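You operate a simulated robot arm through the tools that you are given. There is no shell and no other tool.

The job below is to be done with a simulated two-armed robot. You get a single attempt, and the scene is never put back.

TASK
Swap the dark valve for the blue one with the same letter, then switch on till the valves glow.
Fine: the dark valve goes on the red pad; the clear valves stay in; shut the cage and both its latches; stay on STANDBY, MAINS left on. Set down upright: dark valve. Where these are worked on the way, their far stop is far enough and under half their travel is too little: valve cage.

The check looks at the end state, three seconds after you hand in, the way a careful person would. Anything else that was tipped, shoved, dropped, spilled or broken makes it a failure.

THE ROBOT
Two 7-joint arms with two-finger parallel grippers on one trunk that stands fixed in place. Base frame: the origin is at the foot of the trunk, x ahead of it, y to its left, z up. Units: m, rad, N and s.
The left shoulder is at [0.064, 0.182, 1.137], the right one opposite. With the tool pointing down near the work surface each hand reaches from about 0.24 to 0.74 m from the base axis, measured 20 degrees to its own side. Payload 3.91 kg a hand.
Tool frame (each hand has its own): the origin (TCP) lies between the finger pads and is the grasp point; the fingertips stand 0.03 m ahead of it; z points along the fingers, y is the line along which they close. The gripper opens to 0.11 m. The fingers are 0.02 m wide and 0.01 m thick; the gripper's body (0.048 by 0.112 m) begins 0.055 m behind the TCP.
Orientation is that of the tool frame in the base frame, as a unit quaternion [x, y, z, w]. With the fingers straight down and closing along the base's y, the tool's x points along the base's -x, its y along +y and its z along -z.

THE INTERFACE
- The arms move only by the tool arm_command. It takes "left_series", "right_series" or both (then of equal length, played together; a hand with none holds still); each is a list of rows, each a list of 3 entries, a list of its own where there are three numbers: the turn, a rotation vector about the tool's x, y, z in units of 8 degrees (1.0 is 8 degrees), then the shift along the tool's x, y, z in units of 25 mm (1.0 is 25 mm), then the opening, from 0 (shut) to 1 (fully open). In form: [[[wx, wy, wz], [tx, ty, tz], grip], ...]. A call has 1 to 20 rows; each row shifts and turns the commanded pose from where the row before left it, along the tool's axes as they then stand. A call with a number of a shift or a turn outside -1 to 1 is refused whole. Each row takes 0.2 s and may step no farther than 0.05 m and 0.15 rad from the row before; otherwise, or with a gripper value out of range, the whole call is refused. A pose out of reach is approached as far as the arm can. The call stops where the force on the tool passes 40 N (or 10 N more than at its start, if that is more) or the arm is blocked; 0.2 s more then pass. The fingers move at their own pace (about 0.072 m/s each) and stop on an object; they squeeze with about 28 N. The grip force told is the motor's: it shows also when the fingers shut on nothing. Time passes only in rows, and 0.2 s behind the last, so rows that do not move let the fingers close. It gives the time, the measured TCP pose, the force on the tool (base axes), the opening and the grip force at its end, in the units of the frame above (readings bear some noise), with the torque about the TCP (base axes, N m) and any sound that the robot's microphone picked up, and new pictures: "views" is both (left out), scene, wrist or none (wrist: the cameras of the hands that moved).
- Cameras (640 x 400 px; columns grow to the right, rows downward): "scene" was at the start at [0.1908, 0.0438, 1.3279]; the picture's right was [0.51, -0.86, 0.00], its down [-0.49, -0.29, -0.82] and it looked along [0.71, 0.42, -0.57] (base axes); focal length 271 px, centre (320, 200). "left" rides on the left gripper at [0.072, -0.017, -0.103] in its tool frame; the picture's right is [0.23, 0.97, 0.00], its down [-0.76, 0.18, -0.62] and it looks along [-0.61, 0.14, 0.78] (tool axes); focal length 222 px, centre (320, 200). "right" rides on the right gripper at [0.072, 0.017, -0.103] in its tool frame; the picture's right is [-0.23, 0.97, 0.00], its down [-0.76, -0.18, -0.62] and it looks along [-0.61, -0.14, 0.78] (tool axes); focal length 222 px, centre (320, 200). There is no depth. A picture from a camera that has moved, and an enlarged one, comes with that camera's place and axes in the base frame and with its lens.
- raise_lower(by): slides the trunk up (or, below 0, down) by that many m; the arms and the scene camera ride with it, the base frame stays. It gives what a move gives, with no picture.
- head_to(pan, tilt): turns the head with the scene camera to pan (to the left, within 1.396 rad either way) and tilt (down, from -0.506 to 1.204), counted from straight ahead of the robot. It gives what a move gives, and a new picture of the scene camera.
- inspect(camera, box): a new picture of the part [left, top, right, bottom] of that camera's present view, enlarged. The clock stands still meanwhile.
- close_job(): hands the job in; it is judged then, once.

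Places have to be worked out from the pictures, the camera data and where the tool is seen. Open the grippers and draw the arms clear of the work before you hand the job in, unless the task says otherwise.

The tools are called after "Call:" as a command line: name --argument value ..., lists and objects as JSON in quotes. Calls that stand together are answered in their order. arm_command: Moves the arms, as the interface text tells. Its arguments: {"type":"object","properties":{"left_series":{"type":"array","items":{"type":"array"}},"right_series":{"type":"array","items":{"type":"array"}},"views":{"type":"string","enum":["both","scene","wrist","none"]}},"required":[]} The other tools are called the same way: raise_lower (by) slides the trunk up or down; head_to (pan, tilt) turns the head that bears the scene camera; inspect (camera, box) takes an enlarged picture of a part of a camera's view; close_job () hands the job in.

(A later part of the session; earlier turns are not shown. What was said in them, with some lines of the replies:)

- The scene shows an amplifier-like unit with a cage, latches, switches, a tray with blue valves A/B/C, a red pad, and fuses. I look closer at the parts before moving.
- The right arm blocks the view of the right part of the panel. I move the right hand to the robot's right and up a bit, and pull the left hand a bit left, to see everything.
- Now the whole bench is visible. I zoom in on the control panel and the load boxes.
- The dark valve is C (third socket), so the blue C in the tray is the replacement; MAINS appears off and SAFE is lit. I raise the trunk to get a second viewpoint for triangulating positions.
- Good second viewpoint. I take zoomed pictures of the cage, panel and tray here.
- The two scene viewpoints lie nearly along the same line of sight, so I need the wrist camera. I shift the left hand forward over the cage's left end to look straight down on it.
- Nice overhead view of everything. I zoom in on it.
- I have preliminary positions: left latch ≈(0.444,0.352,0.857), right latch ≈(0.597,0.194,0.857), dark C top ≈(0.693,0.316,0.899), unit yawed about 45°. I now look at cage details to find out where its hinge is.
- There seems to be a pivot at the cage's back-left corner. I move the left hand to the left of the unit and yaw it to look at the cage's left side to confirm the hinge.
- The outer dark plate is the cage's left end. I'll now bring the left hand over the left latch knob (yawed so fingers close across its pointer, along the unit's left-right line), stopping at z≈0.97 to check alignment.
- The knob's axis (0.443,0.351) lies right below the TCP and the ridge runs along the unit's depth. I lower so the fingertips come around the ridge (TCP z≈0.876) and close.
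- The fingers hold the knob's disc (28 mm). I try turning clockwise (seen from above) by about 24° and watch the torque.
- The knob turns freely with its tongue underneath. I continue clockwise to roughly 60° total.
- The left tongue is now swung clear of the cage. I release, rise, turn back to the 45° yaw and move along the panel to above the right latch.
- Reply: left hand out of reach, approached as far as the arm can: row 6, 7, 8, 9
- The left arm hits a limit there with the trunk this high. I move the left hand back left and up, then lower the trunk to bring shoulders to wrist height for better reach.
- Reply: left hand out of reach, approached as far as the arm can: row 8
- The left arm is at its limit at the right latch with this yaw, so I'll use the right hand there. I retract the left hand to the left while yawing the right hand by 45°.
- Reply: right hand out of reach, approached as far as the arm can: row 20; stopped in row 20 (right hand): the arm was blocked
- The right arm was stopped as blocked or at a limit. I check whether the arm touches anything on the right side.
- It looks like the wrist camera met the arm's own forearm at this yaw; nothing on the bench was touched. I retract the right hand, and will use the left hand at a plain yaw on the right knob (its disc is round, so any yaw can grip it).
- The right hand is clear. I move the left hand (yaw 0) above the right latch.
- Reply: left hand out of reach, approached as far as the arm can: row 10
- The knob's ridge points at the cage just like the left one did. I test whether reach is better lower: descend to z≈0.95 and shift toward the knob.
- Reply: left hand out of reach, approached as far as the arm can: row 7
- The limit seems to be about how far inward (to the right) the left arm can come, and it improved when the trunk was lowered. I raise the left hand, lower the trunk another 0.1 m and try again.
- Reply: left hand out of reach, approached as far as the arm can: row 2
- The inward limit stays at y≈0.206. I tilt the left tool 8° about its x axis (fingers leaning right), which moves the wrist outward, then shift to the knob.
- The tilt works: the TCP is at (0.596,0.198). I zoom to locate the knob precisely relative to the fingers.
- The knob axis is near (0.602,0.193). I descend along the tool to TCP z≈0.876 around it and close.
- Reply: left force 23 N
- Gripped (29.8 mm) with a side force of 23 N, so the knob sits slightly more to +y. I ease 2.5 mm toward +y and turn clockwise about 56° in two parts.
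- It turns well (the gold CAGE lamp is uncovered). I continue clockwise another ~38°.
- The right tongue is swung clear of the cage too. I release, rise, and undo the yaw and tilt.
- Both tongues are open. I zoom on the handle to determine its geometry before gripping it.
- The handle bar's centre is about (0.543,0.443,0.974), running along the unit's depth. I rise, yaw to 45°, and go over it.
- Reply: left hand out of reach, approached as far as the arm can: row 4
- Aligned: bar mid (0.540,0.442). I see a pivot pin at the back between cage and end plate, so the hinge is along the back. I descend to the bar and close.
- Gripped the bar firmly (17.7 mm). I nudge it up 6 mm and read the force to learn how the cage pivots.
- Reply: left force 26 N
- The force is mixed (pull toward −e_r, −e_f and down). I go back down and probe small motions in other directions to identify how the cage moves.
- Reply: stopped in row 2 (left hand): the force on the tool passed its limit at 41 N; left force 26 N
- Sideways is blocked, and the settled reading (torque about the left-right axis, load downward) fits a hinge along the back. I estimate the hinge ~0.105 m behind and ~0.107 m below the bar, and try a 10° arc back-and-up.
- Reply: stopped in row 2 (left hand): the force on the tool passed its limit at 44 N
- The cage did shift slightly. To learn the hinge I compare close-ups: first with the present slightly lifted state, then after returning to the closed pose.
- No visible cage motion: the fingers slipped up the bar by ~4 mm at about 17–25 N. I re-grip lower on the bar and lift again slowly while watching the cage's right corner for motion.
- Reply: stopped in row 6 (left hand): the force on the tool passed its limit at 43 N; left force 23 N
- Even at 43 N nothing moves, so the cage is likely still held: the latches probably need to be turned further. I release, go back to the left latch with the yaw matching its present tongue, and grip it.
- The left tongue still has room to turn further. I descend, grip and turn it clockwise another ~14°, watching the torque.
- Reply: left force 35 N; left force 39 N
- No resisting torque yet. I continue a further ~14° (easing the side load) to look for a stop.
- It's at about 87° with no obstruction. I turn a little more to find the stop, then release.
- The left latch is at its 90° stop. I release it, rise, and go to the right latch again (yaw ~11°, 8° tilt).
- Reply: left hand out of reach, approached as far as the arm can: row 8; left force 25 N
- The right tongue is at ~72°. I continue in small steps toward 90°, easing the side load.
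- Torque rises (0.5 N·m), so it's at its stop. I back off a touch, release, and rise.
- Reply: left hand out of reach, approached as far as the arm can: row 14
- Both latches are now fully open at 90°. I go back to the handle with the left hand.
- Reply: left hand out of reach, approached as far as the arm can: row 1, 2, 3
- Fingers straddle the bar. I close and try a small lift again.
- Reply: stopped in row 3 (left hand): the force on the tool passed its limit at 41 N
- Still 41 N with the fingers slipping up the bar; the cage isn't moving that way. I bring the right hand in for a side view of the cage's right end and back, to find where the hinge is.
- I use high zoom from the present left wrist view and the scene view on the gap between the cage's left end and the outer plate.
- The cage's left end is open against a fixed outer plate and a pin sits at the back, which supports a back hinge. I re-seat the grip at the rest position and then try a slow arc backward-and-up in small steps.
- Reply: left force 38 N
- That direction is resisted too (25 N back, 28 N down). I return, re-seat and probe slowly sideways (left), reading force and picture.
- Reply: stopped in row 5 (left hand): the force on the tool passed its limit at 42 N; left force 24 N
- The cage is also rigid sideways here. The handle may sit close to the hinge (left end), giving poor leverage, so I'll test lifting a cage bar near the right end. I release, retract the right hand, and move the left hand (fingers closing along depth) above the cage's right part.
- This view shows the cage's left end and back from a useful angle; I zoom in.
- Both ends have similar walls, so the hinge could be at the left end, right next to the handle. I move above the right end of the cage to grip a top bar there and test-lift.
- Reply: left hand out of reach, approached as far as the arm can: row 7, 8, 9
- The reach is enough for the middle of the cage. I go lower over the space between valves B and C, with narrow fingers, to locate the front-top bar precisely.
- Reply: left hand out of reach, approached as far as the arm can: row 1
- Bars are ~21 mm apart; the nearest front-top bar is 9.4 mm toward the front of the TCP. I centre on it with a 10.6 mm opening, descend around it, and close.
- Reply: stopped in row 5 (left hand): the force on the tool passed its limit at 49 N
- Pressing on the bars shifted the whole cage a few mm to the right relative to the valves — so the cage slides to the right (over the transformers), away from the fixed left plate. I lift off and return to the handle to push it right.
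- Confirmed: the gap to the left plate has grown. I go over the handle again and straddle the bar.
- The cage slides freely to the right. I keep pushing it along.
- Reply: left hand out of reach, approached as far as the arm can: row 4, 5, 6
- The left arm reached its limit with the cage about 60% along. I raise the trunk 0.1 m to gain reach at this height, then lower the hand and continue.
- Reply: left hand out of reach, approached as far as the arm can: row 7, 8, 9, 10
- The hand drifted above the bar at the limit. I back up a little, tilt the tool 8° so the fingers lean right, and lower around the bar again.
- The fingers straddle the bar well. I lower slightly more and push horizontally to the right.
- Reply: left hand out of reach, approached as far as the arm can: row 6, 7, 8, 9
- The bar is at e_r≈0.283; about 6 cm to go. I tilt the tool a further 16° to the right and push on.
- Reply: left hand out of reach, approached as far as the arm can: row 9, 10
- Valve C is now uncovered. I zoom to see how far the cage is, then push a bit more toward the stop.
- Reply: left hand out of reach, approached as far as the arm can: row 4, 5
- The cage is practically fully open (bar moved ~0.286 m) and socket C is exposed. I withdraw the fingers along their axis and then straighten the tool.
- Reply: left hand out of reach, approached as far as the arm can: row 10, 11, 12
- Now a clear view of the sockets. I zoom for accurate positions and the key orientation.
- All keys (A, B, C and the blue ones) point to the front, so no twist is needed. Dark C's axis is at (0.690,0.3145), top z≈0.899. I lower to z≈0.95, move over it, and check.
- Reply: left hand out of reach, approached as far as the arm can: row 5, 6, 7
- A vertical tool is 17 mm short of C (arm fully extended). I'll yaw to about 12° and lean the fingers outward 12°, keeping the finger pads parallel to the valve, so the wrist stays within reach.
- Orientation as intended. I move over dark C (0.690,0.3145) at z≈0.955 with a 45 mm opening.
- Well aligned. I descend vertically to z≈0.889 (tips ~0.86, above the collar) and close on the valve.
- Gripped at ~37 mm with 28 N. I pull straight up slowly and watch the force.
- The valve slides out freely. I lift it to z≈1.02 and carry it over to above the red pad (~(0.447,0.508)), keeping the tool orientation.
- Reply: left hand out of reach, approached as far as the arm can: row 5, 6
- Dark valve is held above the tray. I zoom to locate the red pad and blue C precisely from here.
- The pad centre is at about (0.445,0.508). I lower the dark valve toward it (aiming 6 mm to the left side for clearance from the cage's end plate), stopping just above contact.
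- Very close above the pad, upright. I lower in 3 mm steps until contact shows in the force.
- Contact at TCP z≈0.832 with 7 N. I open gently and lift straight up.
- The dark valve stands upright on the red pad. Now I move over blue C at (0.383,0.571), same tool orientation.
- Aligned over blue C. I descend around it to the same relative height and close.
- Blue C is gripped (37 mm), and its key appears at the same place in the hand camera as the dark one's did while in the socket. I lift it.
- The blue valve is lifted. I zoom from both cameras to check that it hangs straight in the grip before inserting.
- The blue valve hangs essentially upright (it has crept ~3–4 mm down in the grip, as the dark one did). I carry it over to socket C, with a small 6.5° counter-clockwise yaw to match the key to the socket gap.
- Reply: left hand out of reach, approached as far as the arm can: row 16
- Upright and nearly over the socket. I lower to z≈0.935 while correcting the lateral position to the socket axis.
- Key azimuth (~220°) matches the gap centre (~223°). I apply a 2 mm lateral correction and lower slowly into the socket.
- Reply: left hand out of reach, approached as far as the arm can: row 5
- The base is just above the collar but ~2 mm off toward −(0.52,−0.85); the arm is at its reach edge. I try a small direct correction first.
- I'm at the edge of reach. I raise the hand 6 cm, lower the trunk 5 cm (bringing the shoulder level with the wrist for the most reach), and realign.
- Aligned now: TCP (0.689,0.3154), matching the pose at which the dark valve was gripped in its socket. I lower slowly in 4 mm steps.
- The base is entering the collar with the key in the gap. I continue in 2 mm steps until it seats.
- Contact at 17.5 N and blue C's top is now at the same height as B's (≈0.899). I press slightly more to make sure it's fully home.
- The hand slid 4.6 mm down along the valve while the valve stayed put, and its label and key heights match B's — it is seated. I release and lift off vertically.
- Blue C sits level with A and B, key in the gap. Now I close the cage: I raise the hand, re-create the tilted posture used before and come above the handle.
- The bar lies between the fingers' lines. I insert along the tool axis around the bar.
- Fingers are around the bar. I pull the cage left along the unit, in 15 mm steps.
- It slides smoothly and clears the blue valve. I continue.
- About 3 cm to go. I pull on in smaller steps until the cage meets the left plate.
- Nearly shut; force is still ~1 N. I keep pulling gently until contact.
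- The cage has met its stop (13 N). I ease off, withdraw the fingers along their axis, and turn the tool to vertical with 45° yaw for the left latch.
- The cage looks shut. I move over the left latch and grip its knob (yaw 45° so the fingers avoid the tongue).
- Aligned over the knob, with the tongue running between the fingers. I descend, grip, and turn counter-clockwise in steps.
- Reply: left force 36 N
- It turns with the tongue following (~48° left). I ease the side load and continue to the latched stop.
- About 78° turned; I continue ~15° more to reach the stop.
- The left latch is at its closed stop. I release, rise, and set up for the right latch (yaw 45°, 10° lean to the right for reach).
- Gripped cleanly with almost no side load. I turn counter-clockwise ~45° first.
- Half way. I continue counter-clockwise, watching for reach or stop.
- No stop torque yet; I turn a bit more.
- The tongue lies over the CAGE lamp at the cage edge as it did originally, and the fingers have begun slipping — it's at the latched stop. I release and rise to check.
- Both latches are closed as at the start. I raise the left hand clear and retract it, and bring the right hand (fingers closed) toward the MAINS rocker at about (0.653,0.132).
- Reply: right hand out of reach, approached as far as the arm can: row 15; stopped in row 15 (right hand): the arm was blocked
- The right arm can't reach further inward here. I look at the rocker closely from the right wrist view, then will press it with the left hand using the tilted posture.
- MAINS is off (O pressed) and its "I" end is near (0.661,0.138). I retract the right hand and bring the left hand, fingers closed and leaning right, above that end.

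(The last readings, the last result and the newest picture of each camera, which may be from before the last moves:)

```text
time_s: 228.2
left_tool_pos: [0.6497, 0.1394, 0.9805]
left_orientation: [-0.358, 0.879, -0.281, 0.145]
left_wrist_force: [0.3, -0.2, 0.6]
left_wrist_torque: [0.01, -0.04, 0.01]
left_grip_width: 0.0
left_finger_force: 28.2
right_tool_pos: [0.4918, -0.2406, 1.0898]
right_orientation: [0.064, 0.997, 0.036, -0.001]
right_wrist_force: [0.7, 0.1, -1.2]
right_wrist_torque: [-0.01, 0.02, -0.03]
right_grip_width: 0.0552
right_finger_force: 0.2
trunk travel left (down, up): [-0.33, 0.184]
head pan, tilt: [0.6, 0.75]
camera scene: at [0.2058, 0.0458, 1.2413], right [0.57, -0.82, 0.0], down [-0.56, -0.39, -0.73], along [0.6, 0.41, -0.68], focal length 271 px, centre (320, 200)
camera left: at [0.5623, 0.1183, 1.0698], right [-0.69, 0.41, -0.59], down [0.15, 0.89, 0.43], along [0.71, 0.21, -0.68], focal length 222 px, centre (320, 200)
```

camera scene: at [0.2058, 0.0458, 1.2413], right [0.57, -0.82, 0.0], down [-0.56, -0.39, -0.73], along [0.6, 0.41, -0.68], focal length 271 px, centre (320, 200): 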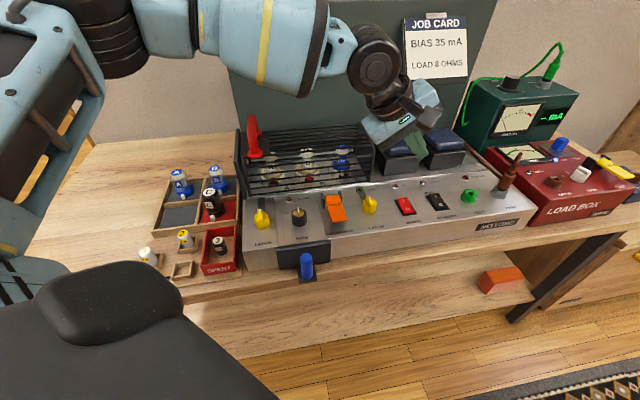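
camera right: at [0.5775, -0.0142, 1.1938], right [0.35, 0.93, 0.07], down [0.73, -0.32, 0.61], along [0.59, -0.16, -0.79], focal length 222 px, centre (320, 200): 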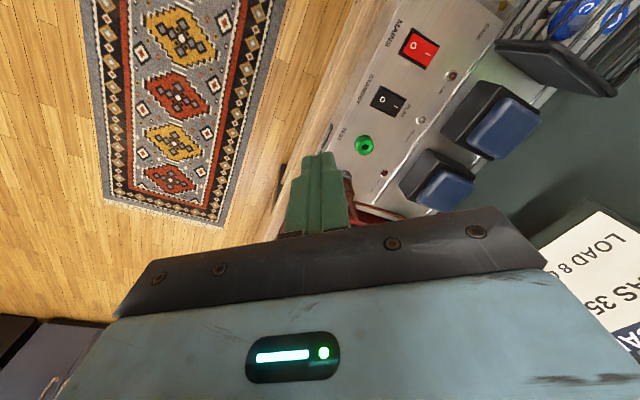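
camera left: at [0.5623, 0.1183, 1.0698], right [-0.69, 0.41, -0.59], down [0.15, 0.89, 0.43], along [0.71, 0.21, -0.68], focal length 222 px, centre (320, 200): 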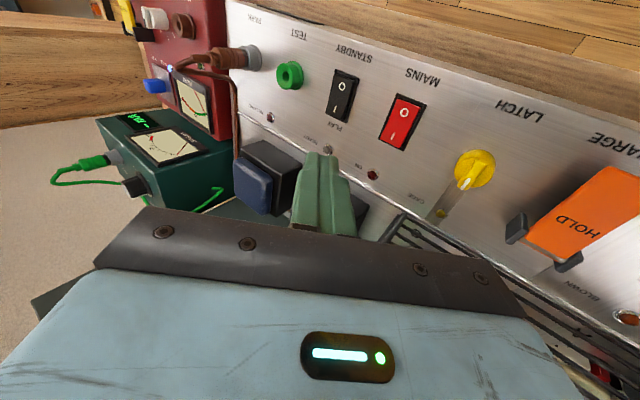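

Reachable. I lower vertically toward the "I" end, to just above the rocker, and look.

Call:
arm_command --left_series '[[[0, 0, 0], [0, 0.55, 0.72], 0], [[0, 0, 0], [0, 0.55, 0.72], 0], [[0, 0, 0], [0, 0.55, 0.72], 0], [[0, 0, 0], [0, 0.55, 0.72], 0], [[0, 0, 0], [0, 0, 0], 0]]' --views "wrist"

Call:
inspect --camera "scene" --box '[340, 140, 460, 230]'

Call:
inspect --camera "left" --box '[240, 60, 480, 230]'

```text
time_s: 229.4
left_tool_pos: [0.6543, 0.1448, 0.8901]
left_orientation: [-0.358, 0.879, -0.281, 0.145]
left_wrist_force: [0.9, -1.0, -0.9]
left_wrist_torque: [-0.03, -0.02, 0.02]
left_grip_width: 0.0001
left_finger_force: 28.2
right_tool_pos: [0.4937, -0.2399, 1.0901]
right_orientation: [0.064, 0.997, 0.035, -0.001]
right_wrist_force: [0.1, 0.7, 0.1]
right_wrist_torque: [0.0, -0.01, 0.0]
right_grip_width: 0.055
right_finger_force: 0.0
trunk travel left (down, up): [-0.33, 0.184]
head pan, tilt: [0.6, 0.75]
camera left: at [0.566, 0.1226, 0.9788], right [-0.69, 0.41, -0.59], down [0.15, 0.89, 0.43], along [0.7, 0.21, -0.68], focal length 222 px, centre (320, 200)
```

left: 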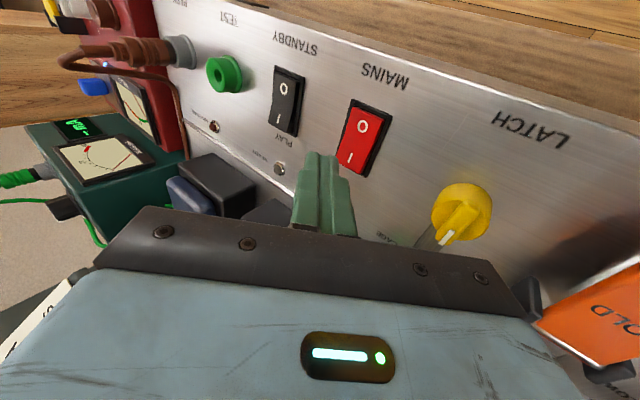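

```text
4.44 times, centred on (400, 185) of scene
camera zoom: at [0.2062, 0.0459, 1.2412], right [0.57, -0.82, 0.0], down [-0.56, -0.39, -0.73], along [0.6, 0.41, -0.68], focal length 1203 px, centre (-36, 267)
```

zoom: 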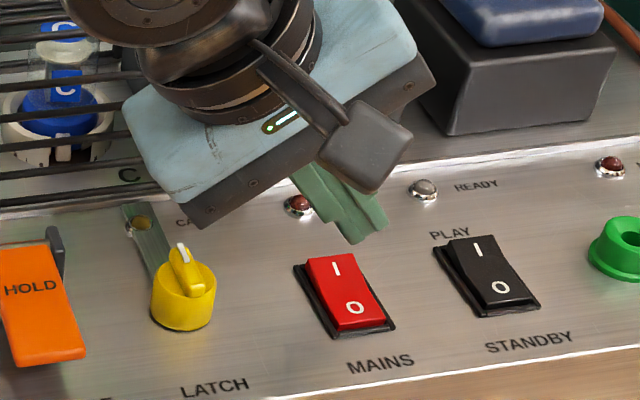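

```text
2.35 times, centred on (360, 145) of left
camera zoom: at [0.566, 0.1226, 0.9788], right [-0.69, 0.41, -0.59], down [0.15, 0.89, 0.43], along [0.7, 0.21, -0.68], focal length 523 px, centre (226, 329)
```

zoom: 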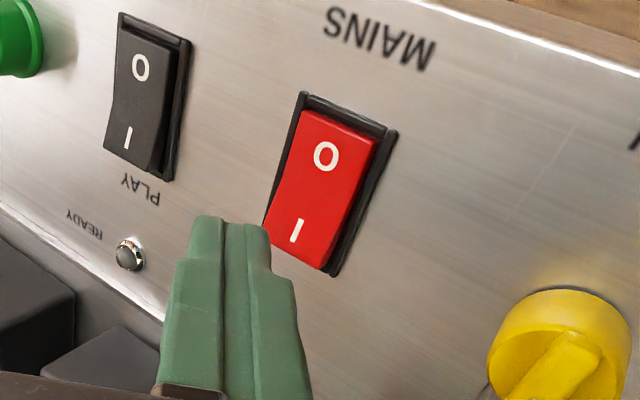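

The lowest finger edge is right above the "I" mark. I press straight down in 4 mm steps.

Call:
arm_command --left_series '[[[0, 0, 0], [0, 0.0955, 0.128], 0], [[0, 0, 0], [0, 0.0955, 0.128], 0], [[0, 0, 0], [0, 0.0955, 0.128], 0], [[0, 0, 0], [0, 0.0955, 0.128], 0], [[0, 0, 0], [0, 0.0955, 0.128], 0], [[0, 0, 0], [0, 0, 0], 0]]' --views "none"

Call:
inspect --camera "scene" --box '[340, 140, 460, 230]'

Call:
inspect --camera "left" --box '[240, 60, 480, 230]'

```text
time_s: 230.8
left_tool_pos: [0.6562, 0.1455, 0.8699]
left_orientation: [-0.358, 0.879, -0.281, 0.145]
left_wrist_force: [-0.7, -0.7, 0.0]
left_wrist_torque: [-0.01, 0.04, -0.04]
left_grip_width: 0.0002
left_finger_force: 28.4
right_tool_pos: [0.4923, -0.2399, 1.09]
right_orientation: [0.064, 0.997, 0.035, -0.001]
right_wrist_force: [0.1, 0.3, -0.4]
right_wrist_torque: [0.0, 0.02, 0.01]
right_grip_width: 0.0551
right_finger_force: 0.0
trunk travel left (down, up): [-0.33, 0.184]
head pan, tilt: [0.6, 0.75]
```

```text
4.44 times, centred on (400, 185) of scene
camera zoom: at [0.2064, 0.046, 1.2411], right [0.57, -0.82, 0.0], down [-0.56, -0.39, -0.73], along [0.6, 0.41, -0.68], focal length 1203 px, centre (-36, 267)
```

zoom: 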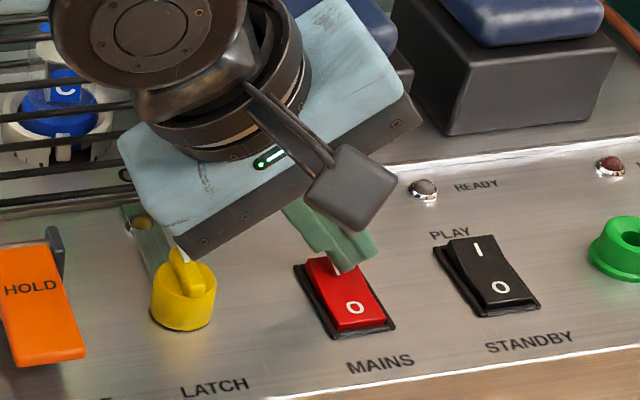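

```text
2.35 times, centred on (360, 145) of left
camera zoom: at [0.5668, 0.1234, 0.9595], right [-0.69, 0.41, -0.59], down [0.15, 0.89, 0.43], along [0.71, 0.21, -0.68], focal length 523 px, centre (226, 329)
```

zoom: 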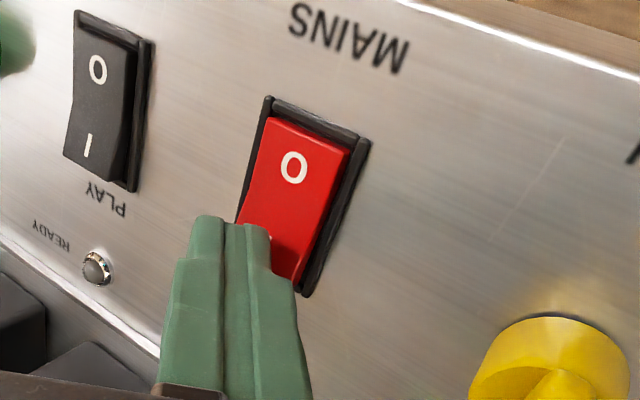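

Call:
arm_command --left_series '[[[0, 0, 0], [0, 0.07, 0.096], 0], [[0, 0, 0], [0, 0.07, 0.096], 0], [[0, 0, 0], [0, 0, 0], 0]]' --views "none"

Call:
inspect --camera "scene" --box '[340, 140, 460, 230]'

Call:
inspect --camera "left" --box '[240, 60, 480, 230]'

```text
time_s: 231.6
left_tool_pos: [0.6554, 0.1466, 0.8685]
left_orientation: [-0.358, 0.877, -0.284, 0.147]
left_wrist_force: [0.7, 5.7, 13.7]
left_wrist_torque: [-0.01, -0.04, 0.02]
left_grip_width: 0.0
left_finger_force: 28.0
right_tool_pos: [0.4916, -0.2393, 1.0896]
right_orientation: [0.064, 0.997, 0.035, -0.001]
right_wrist_force: [0.0, 0.0, 0.1]
right_wrist_torque: [0.01, -0.04, 0.01]
right_grip_width: 0.0546
right_finger_force: 0.1
trunk travel left (down, up): [-0.33, 0.184]
head pan, tilt: [0.6, 0.75]
```

```text
4.44 times, centred on (400, 185) of scene
camera zoom: at [0.2053, 0.0463, 1.2414], right [0.57, -0.82, 0.0], down [-0.56, -0.39, -0.73], along [0.6, 0.41, -0.68], focal length 1203 px, centre (-36, 267)
```

zoom: 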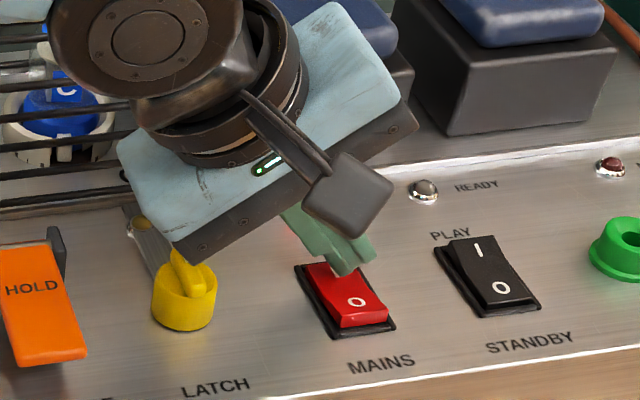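

```text
2.35 times, centred on (360, 145) of left
camera zoom: at [0.5668, 0.1242, 0.9561], right [-0.69, 0.41, -0.6], down [0.15, 0.89, 0.43], along [0.71, 0.21, -0.67], focal length 523 px, centre (226, 329)
```

zoom: 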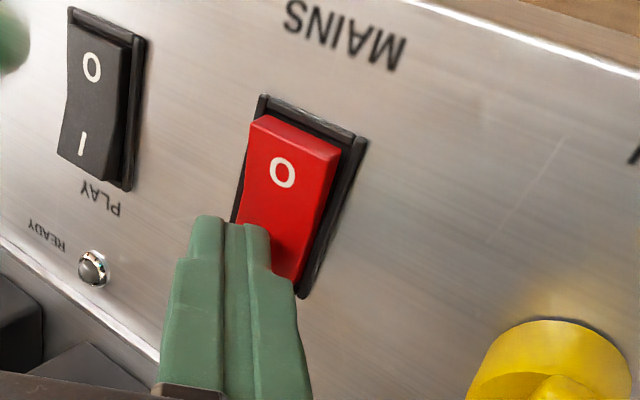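

The rocker has tipped over: the O end is now raised. I lift off vertically and check the lamps.

Call:
arm_command --left_series '[[[0, 0, 0], [0, -0.3, -0.4], 0], [[0, 0, 0], [0, -0.5, -0.68], 0], [[0, 0, 0], [0, -0.5, -0.68], 0], [[0, 0, 0], [0, -0.3, -0.9], 0], [[0, 0, 0], [0, 0.3, -0.9], 0.2], [[0, 0, 0], [0, 0.8, -0.5], 0.4], [[0, 0, 0], [0, 0.9, -0.3], 0.5], [[0, 0, 0], [0, 0.9, -0.3], 0.5], [[0, 0, 0], [0, 0.9, -0.3], 0.5], [[0, 0, 0], [0, 0.9, -0.3], 0.5], [[0, 0, 0], [0, 0.9, -0.3], 0.5], [[0, 0, 0], [0, 0.9, -0.3], 0.5], [[0, 0, 0], [0, 0.9, -0.3], 0.5]]' --views "both"

Call:
inspect --camera "scene" --box '[220, 100, 480, 250]'

Call:
inspect --camera "scene" --box '[240, 0, 400, 90]'

```text
time_s: 234.4
left_tool_pos: [0.5053, 0.2902, 0.9029]
left_orientation: [-0.358, 0.878, -0.282, 0.148]
left_wrist_force: [1.2, 0.4, 6.3]
left_wrist_torque: [0.06, 0.01, -0.03]
left_grip_width: 0.0528
left_finger_force: 0.1
right_tool_pos: [0.4936, -0.2413, 1.0893]
right_orientation: [0.065, 0.997, 0.036, 0.0]
right_wrist_force: [0.0, 0.2, 0.4]
right_wrist_torque: [0.01, 0.01, -0.03]
right_grip_width: 0.0548
right_finger_force: 0.1
trunk travel left (down, up): [-0.33, 0.184]
head pan, tilt: [0.6, 0.75]
camera scene: at [0.2061, 0.0458, 1.2413], right [0.57, -0.82, 0.0], down [-0.56, -0.39, -0.73], along [0.6, 0.41, -0.68], focal length 271 px, centre (320, 200)
camera left: at [0.4172, 0.2688, 0.9909], right [-0.69, 0.41, -0.6], down [0.15, 0.89, 0.43], along [0.71, 0.21, -0.68], focal length 222 px, centre (320, 200)
```

scene: 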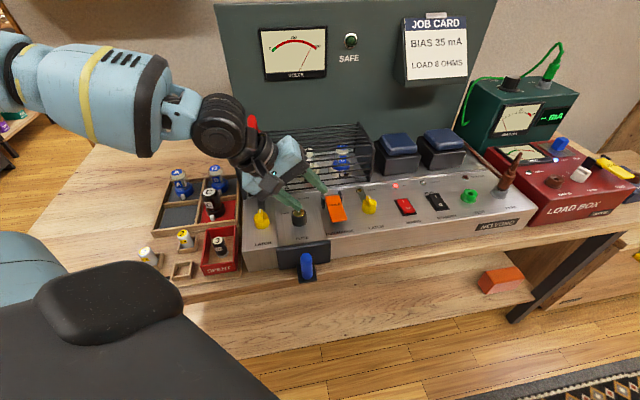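
left: 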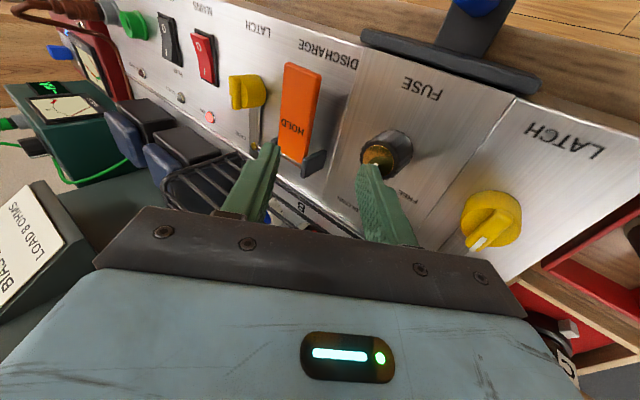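

```text
2.46 times, centred on (350, 175) of scene
camera zoom: at [0.2061, 0.0458, 1.2413], right [0.57, -0.82, 0.0], down [-0.56, -0.39, -0.73], along [0.6, 0.41, -0.68], focal length 666 px, centre (246, 262)
```

zoom: 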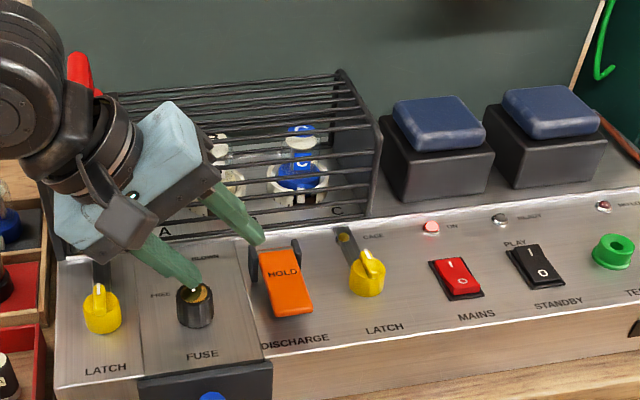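

```text
4.00 times, centred on (320, 45) of scene
camera zoom: at [0.2061, 0.0458, 1.2413], right [0.57, -0.82, 0.0], down [-0.56, -0.39, -0.73], along [0.6, 0.41, -0.68], focal length 1082 px, centre (320, 820)
```

zoom: 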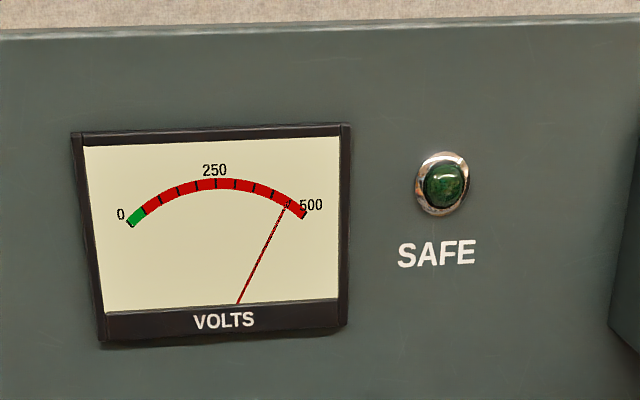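

MAINS is on (ON lamp lit, ~450 V). But my exit path dipped and a fingertip is touching the fuse knob; I lift straight up at once.

Call:
arm_command --left_series '[[[0, 0, 0], [-0.01, -0.24, -0.32], 0.5], [[0, 0, 0], [-0.02, -0.48, -0.64], 0.5], [[0, 0, 0], [-0.02, -0.6, -0.8], 0.5], [[0, 0, 0], [-0.02, -0.6, -0.8], 0.5], [[0, 0, 0], [-0.02, -0.6, -0.8], 0.5]]' --views "both"

Call:
inspect --camera "scene" --box '[220, 150, 400, 260]'

```text
time_s: 235.6
left_tool_pos: [0.5017, 0.2885, 1.0075]
left_orientation: [-0.358, 0.878, -0.281, 0.145]
left_wrist_force: [-0.1, 0.0, 0.3]
left_wrist_torque: [-0.01, -0.01, 0.01]
left_grip_width: 0.0548
left_finger_force: 0.0
right_tool_pos: [0.4929, -0.2395, 1.0883]
right_orientation: [0.064, 0.997, 0.034, 0.0]
right_wrist_force: [0.3, -1.2, -0.6]
right_wrist_torque: [0.0, 0.03, 0.03]
right_grip_width: 0.0549
right_finger_force: 0.1
trunk travel left (down, up): [-0.33, 0.184]
head pan, tilt: [0.6, 0.75]
camera scene: at [0.2062, 0.0458, 1.2412], right [0.57, -0.82, 0.0], down [-0.56, -0.39, -0.73], along [0.6, 0.41, -0.68], focal length 271 px, centre (320, 200)
camera left: at [0.4143, 0.2658, 1.0963], right [-0.69, 0.41, -0.59], down [0.15, 0.89, 0.43], along [0.7, 0.21, -0.68], focal length 222 px, centre (320, 200)
```

scene: 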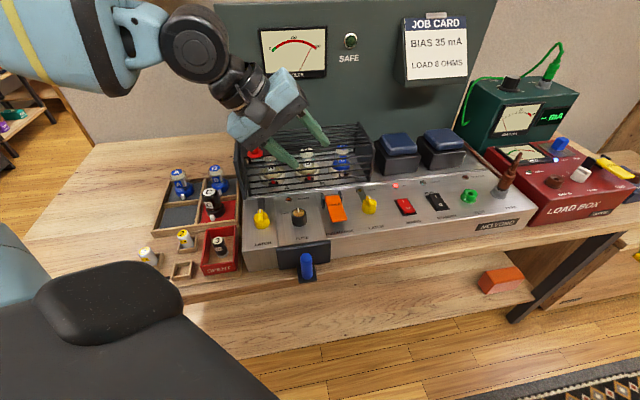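
left: 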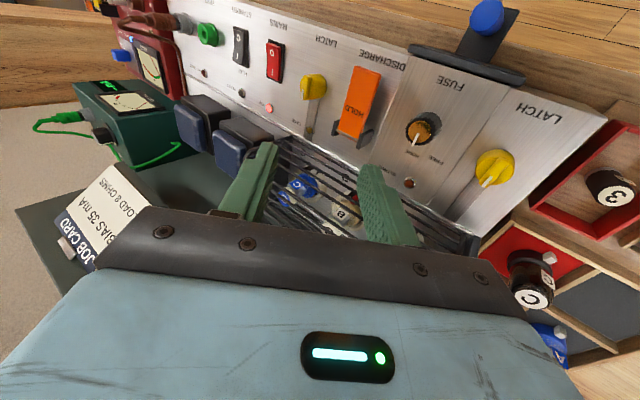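

```text
3.56 times, centred on (310, 205) of scene
camera zoom: at [0.2062, 0.0458, 1.2412], right [0.57, -0.82, 0.0], down [-0.56, -0.39, -0.73], along [0.6, 0.41, -0.68], focal length 962 px, centre (356, 182)
```

zoom: 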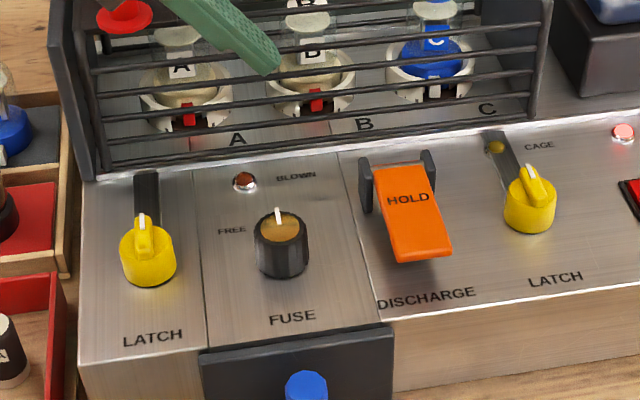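

The fuse knob and lever look unchanged. I move the left hand away up and left, then straighten it, while time passes for warm-up.

Call:
arm_command --left_series '[[[0, 0, 0], [-0.19, 0.74, -0.896], 0.5], [[0, 0, 0], [-0.19, 0.74, -0.896], 0.5], [[0, 0, 0], [-0.19, 0.74, -0.896], 0.5], [[0, 0, 0], [-0.19, 0.74, -0.896], 0.5], [[0, 0, 0], [-0.19, 0.74, -0.896], 0.5], [[0, 0, 0], [-0.19, 0.74, -0.896], 0.5], [[0, 0, 0], [-0.19, 0.74, -0.896], 0.5], [[-0.607, 0.283, 0.521], [0, 0, 0], 0.5], [[-0.607, 0.283, 0.521], [0, 0, 0], 0.5], [[-0.607, 0.283, 0.521], [0, 0, 0], 0.5], [[-0.607, 0.283, 0.521], [0, 0, 0], 0.5], [[-0.607, 0.283, 0.521], [0, 0, 0], 0.5], [[-0.607, 0.283, 0.521], [0, 0, 0], 0.5], [[-0.607, 0.283, 0.521], [0, 0, 0], 0.5], [[0, 0, 0], [0, 0, 0], 1]]' --views "scene"

Call:
inspect --camera "scene" --box '[230, 110, 400, 220]'

Call:
inspect --camera "scene" --box '[370, 160, 520, 240]'

```text
time_s: 238.8
left_tool_pos: [0.3838, 0.4488, 1.0574]
left_orientation: [-0.114, 0.993, -0.015, -0.02]
left_wrist_force: [-0.8, -0.2, -0.4]
left_wrist_torque: [0.01, -0.01, 0.01]
left_grip_width: 0.1098
left_finger_force: 0.8
right_tool_pos: [0.4932, -0.2386, 1.0883]
right_orientation: [0.064, 0.997, 0.035, 0.0]
right_wrist_force: [0.7, -0.3, -1.0]
right_wrist_torque: [0.02, 0.04, 0.0]
right_grip_width: 0.0548
right_finger_force: 0.1
trunk travel left (down, up): [-0.33, 0.184]
head pan, tilt: [0.6, 0.75]
camera scene: at [0.2064, 0.0463, 1.2411], right [0.57, -0.82, 0.0], down [-0.56, -0.39, -0.73], along [0.6, 0.41, -0.68], focal length 271 px, centre (320, 200)
```

scene: 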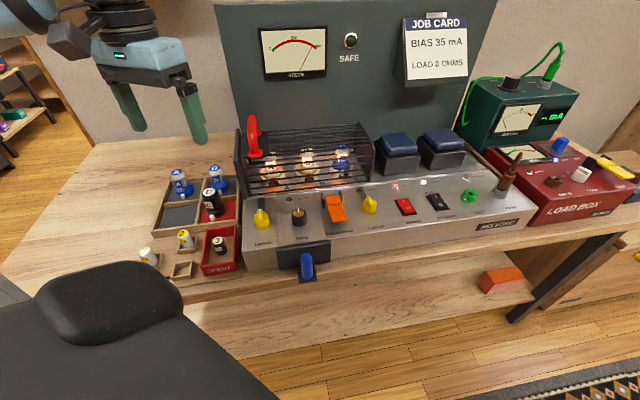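

```text
3.64 times, centred on (315, 165) of scene
camera zoom: at [0.2064, 0.0463, 1.2411], right [0.57, -0.82, 0.0], down [-0.56, -0.39, -0.73], along [0.6, 0.41, -0.68], focal length 984 px, centre (338, 327)
```

zoom: 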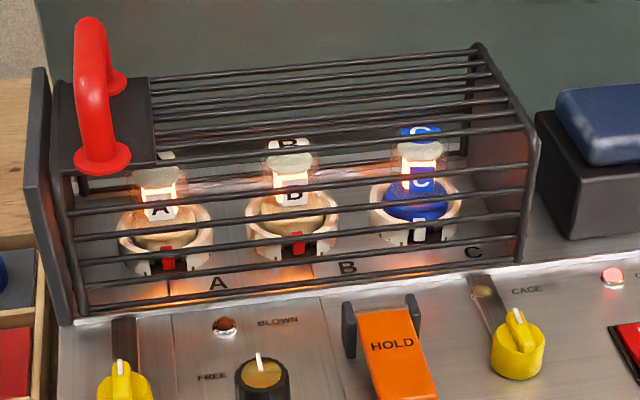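

```text
4.27 times, centred on (445, 200) of scene
camera zoom: at [0.2064, 0.0463, 1.2411], right [0.57, -0.82, 0.0], down [-0.56, -0.39, -0.73], along [0.6, 0.41, -0.68], focal length 1155 px, centre (-213, 200)
```

zoom: 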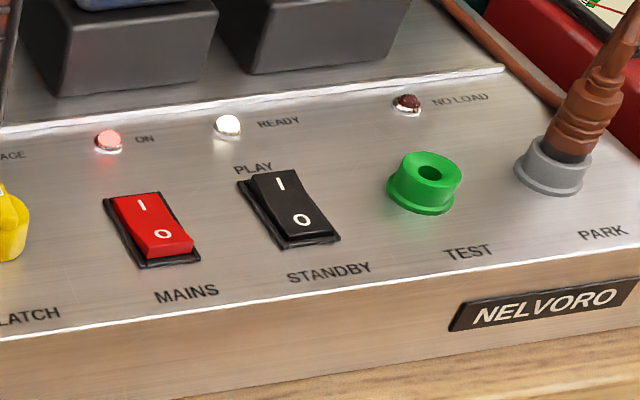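

All three valves glow, READY is lit, STANDBY is unchanged. I draw both arms well clear and verify the tray, fuse knob and latches.

Call:
arm_command --left_series '[[[0, 0, 0], [0.3, 0.3, -0.8], 1], [[0, 0, 0], [0.5, 0.3, -0.8], 1], [[0, 0, 0], [0.8, 0.3, -0.5], 1], [[0, 0, 0], [0.8, 0.3, 0], 1], [[0, 0, 0], [0.8, 0.3, 0], 1], [[0, 0, 0], [0, 0, 0], 1]]' --right_series '[[[0, 0, 0], [0.6, -0.5, -0.3], 1], [[0, 0, 0], [0.6, -0.5, -0.3], 1], [[0, 0, 0], [0.6, -0.5, -0.3], 1], [[0, 0, 0], [0.6, -0.5, 0], 1], [[0, 0, 0], [0.6, 0, 0], 1], [[0, 0, 0], [0, 0, 0], 1]]' --views "scene"

Call:
inspect --camera "scene" --box '[140, 150, 260, 290]'

Call:
inspect --camera "scene" --box '[230, 170, 400, 290]'

Call:
inspect --camera "scene" --box '[230, 110, 300, 210]'

Call:
inspect --camera "scene" --box '[430, 40, 640, 240]'

```text
time_s: 240.2
left_tool_pos: [0.3002, 0.4696, 1.1096]
left_orientation: [-0.115, 0.993, -0.016, -0.02]
left_wrist_force: [0.8, -0.2, 0.5]
left_wrist_torque: [0.03, 0.02, 0.0]
left_grip_width: 0.11
left_finger_force: 0.0
right_tool_pos: [0.4138, -0.2816, 1.1074]
right_orientation: [0.064, 0.997, 0.036, -0.001]
right_wrist_force: [-1.5, 0.0, 0.0]
right_wrist_torque: [0.02, 0.01, -0.03]
right_grip_width: 0.1102
right_finger_force: 0.0
trunk travel left (down, up): [-0.33, 0.184]
head pan, tilt: [0.6, 0.75]
camera scene: at [0.207, 0.046, 1.241], right [0.57, -0.82, 0.0], down [-0.56, -0.39, -0.73], along [0.6, 0.41, -0.68], focal length 271 px, centre (320, 200)
```

scene: 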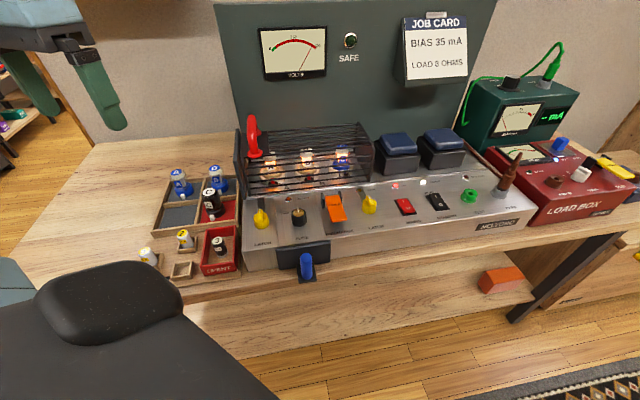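

```text
2.86 times, centred on (200, 220) of scene
camera zoom: at [0.207, 0.046, 1.241], right [0.57, -0.82, 0.0], down [-0.56, -0.39, -0.73], along [0.6, 0.41, -0.68], focal length 773 px, centre (663, 143)
```

zoom: 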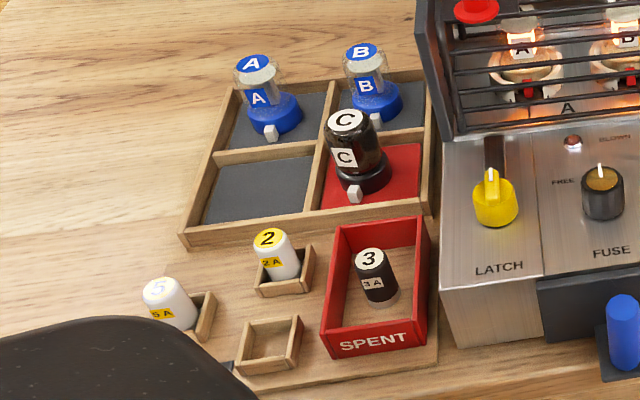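

```text
3.33 times, centred on (315, 230) of scene
camera zoom: at [0.207, 0.046, 1.241], right [0.57, -0.82, 0.0], down [-0.56, -0.39, -0.73], along [0.6, 0.41, -0.68], focal length 902 px, centre (337, 100)
```

zoom: 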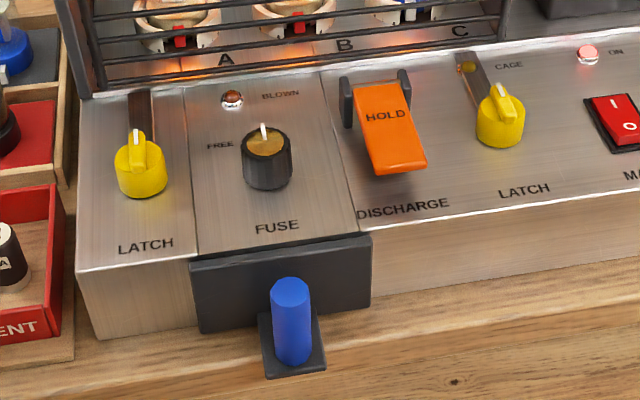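

```text
4.00 times, centred on (265, 160) of scene
camera zoom: at [0.207, 0.046, 1.241], right [0.57, -0.82, 0.0], down [-0.56, -0.39, -0.73], along [0.6, 0.41, -0.68], focal length 1082 px, centre (540, 360)
```

zoom: 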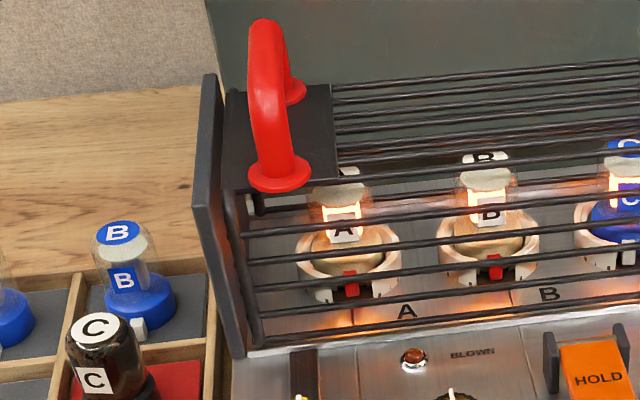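

```text
2.00 times, centred on (535, 140) of scene
camera zoom: at [0.207, 0.046, 1.241], right [0.57, -0.82, 0.0], down [-0.56, -0.39, -0.73], along [0.6, 0.41, -0.68], focal length 541 px, centre (-110, 320)
```

zoom: 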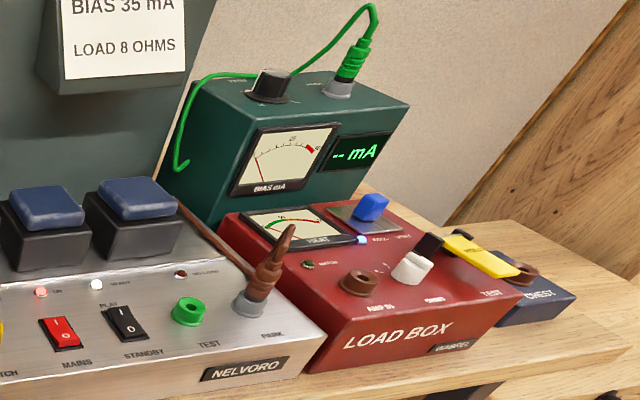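

Everything looks right. I take one last close look at fuse 5 and the latches before handing in.

Call:
inspect --camera "scene" --box '[135, 235, 205, 285]'

Call:
inspect --camera "left" --box '[200, 0, 500, 200]'

Call:
inspect --camera "scene" --box '[320, 130, 400, 220]'

```text
8.00 times, centred on (170, 260) of scene
camera zoom: at [0.207, 0.046, 1.241], right [0.57, -0.82, 0.0], down [-0.56, -0.39, -0.73], along [0.6, 0.41, -0.68], focal length 2165 px, centre (1520, -280)
```

zoom: 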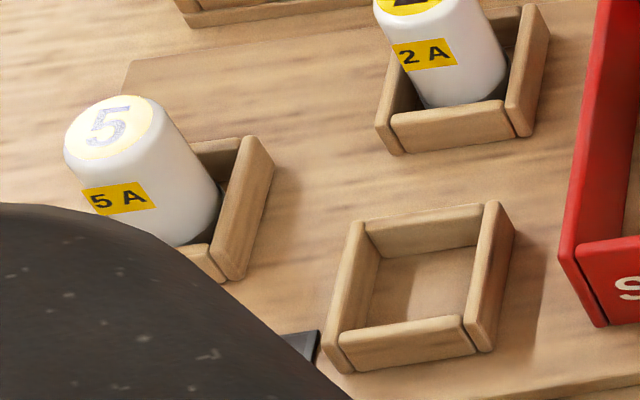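

```text
2.00 times, centred on (350, 100) of left
camera zoom: at [0.238, 0.4389, 1.2171], right [-0.44, 0.9, -0.02], down [0.72, 0.37, 0.59], along [0.53, 0.25, -0.81], focal length 444 px, centre (260, 400)
```

zoom: 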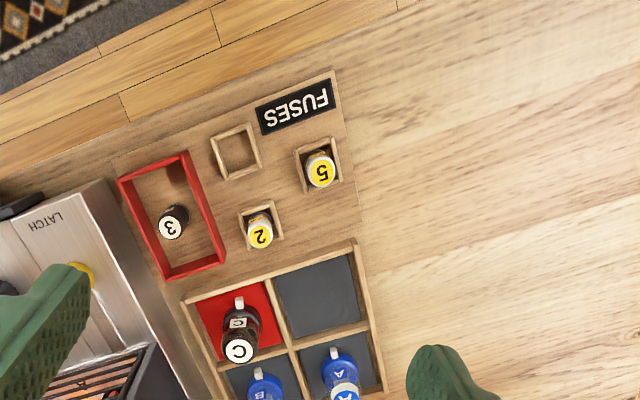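

```text
4.44 times, centred on (360, 175) of scene
camera zoom: at [0.207, 0.046, 1.241], right [0.57, -0.82, 0.0], down [-0.56, -0.39, -0.73], along [0.6, 0.41, -0.68], focal length 1203 px, centre (142, 311)
```

zoom: 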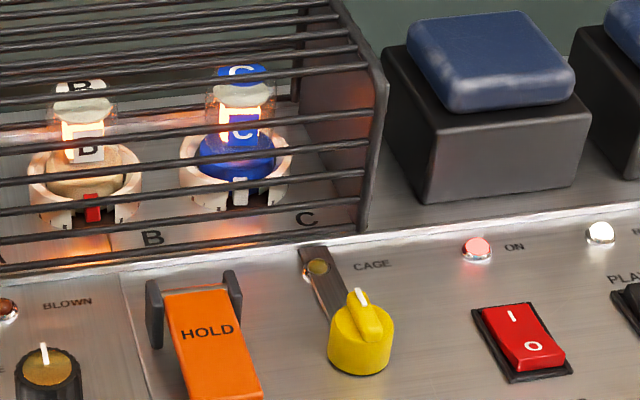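

All three valves are glowing and READY is lit. The cage is shut with both latches closed, MAINS is on, and it is on STANDBY. The dark valve stands upright on the red pad, nothing else looks disturbed, and both arms are clear. I hand the job in.

Call:
close_job

```text
The job is handed in.
```

The swap is done and handed in. Blue valve C is in the C socket, and all three valves are glowing with READY lit.

- **Dark valve:** it stands upright on the red pad, and the clear valves A and B never left their sockets.
- **Cage:** it is shut against the left plate, and both latches are turned back to their closed positions. It slides sideways rather than lifting, so I opened it by pushing the handle to the right.
- **Switches:** MAINS is on, the VOLTS meter reads about 450, and STANDBY is untouched.

Before I found that the cage slides, I tugged at it in the wrong directions, up to about 49 N. It showed no damage, and it slid and shut normally afterwards.

After switching on, a fingertip brushed the fuse knob with about 6 N as the left hand pulled away. In the close-ups the knob looks the same as before, still at HOME. The handing-in message gave no result from the check.
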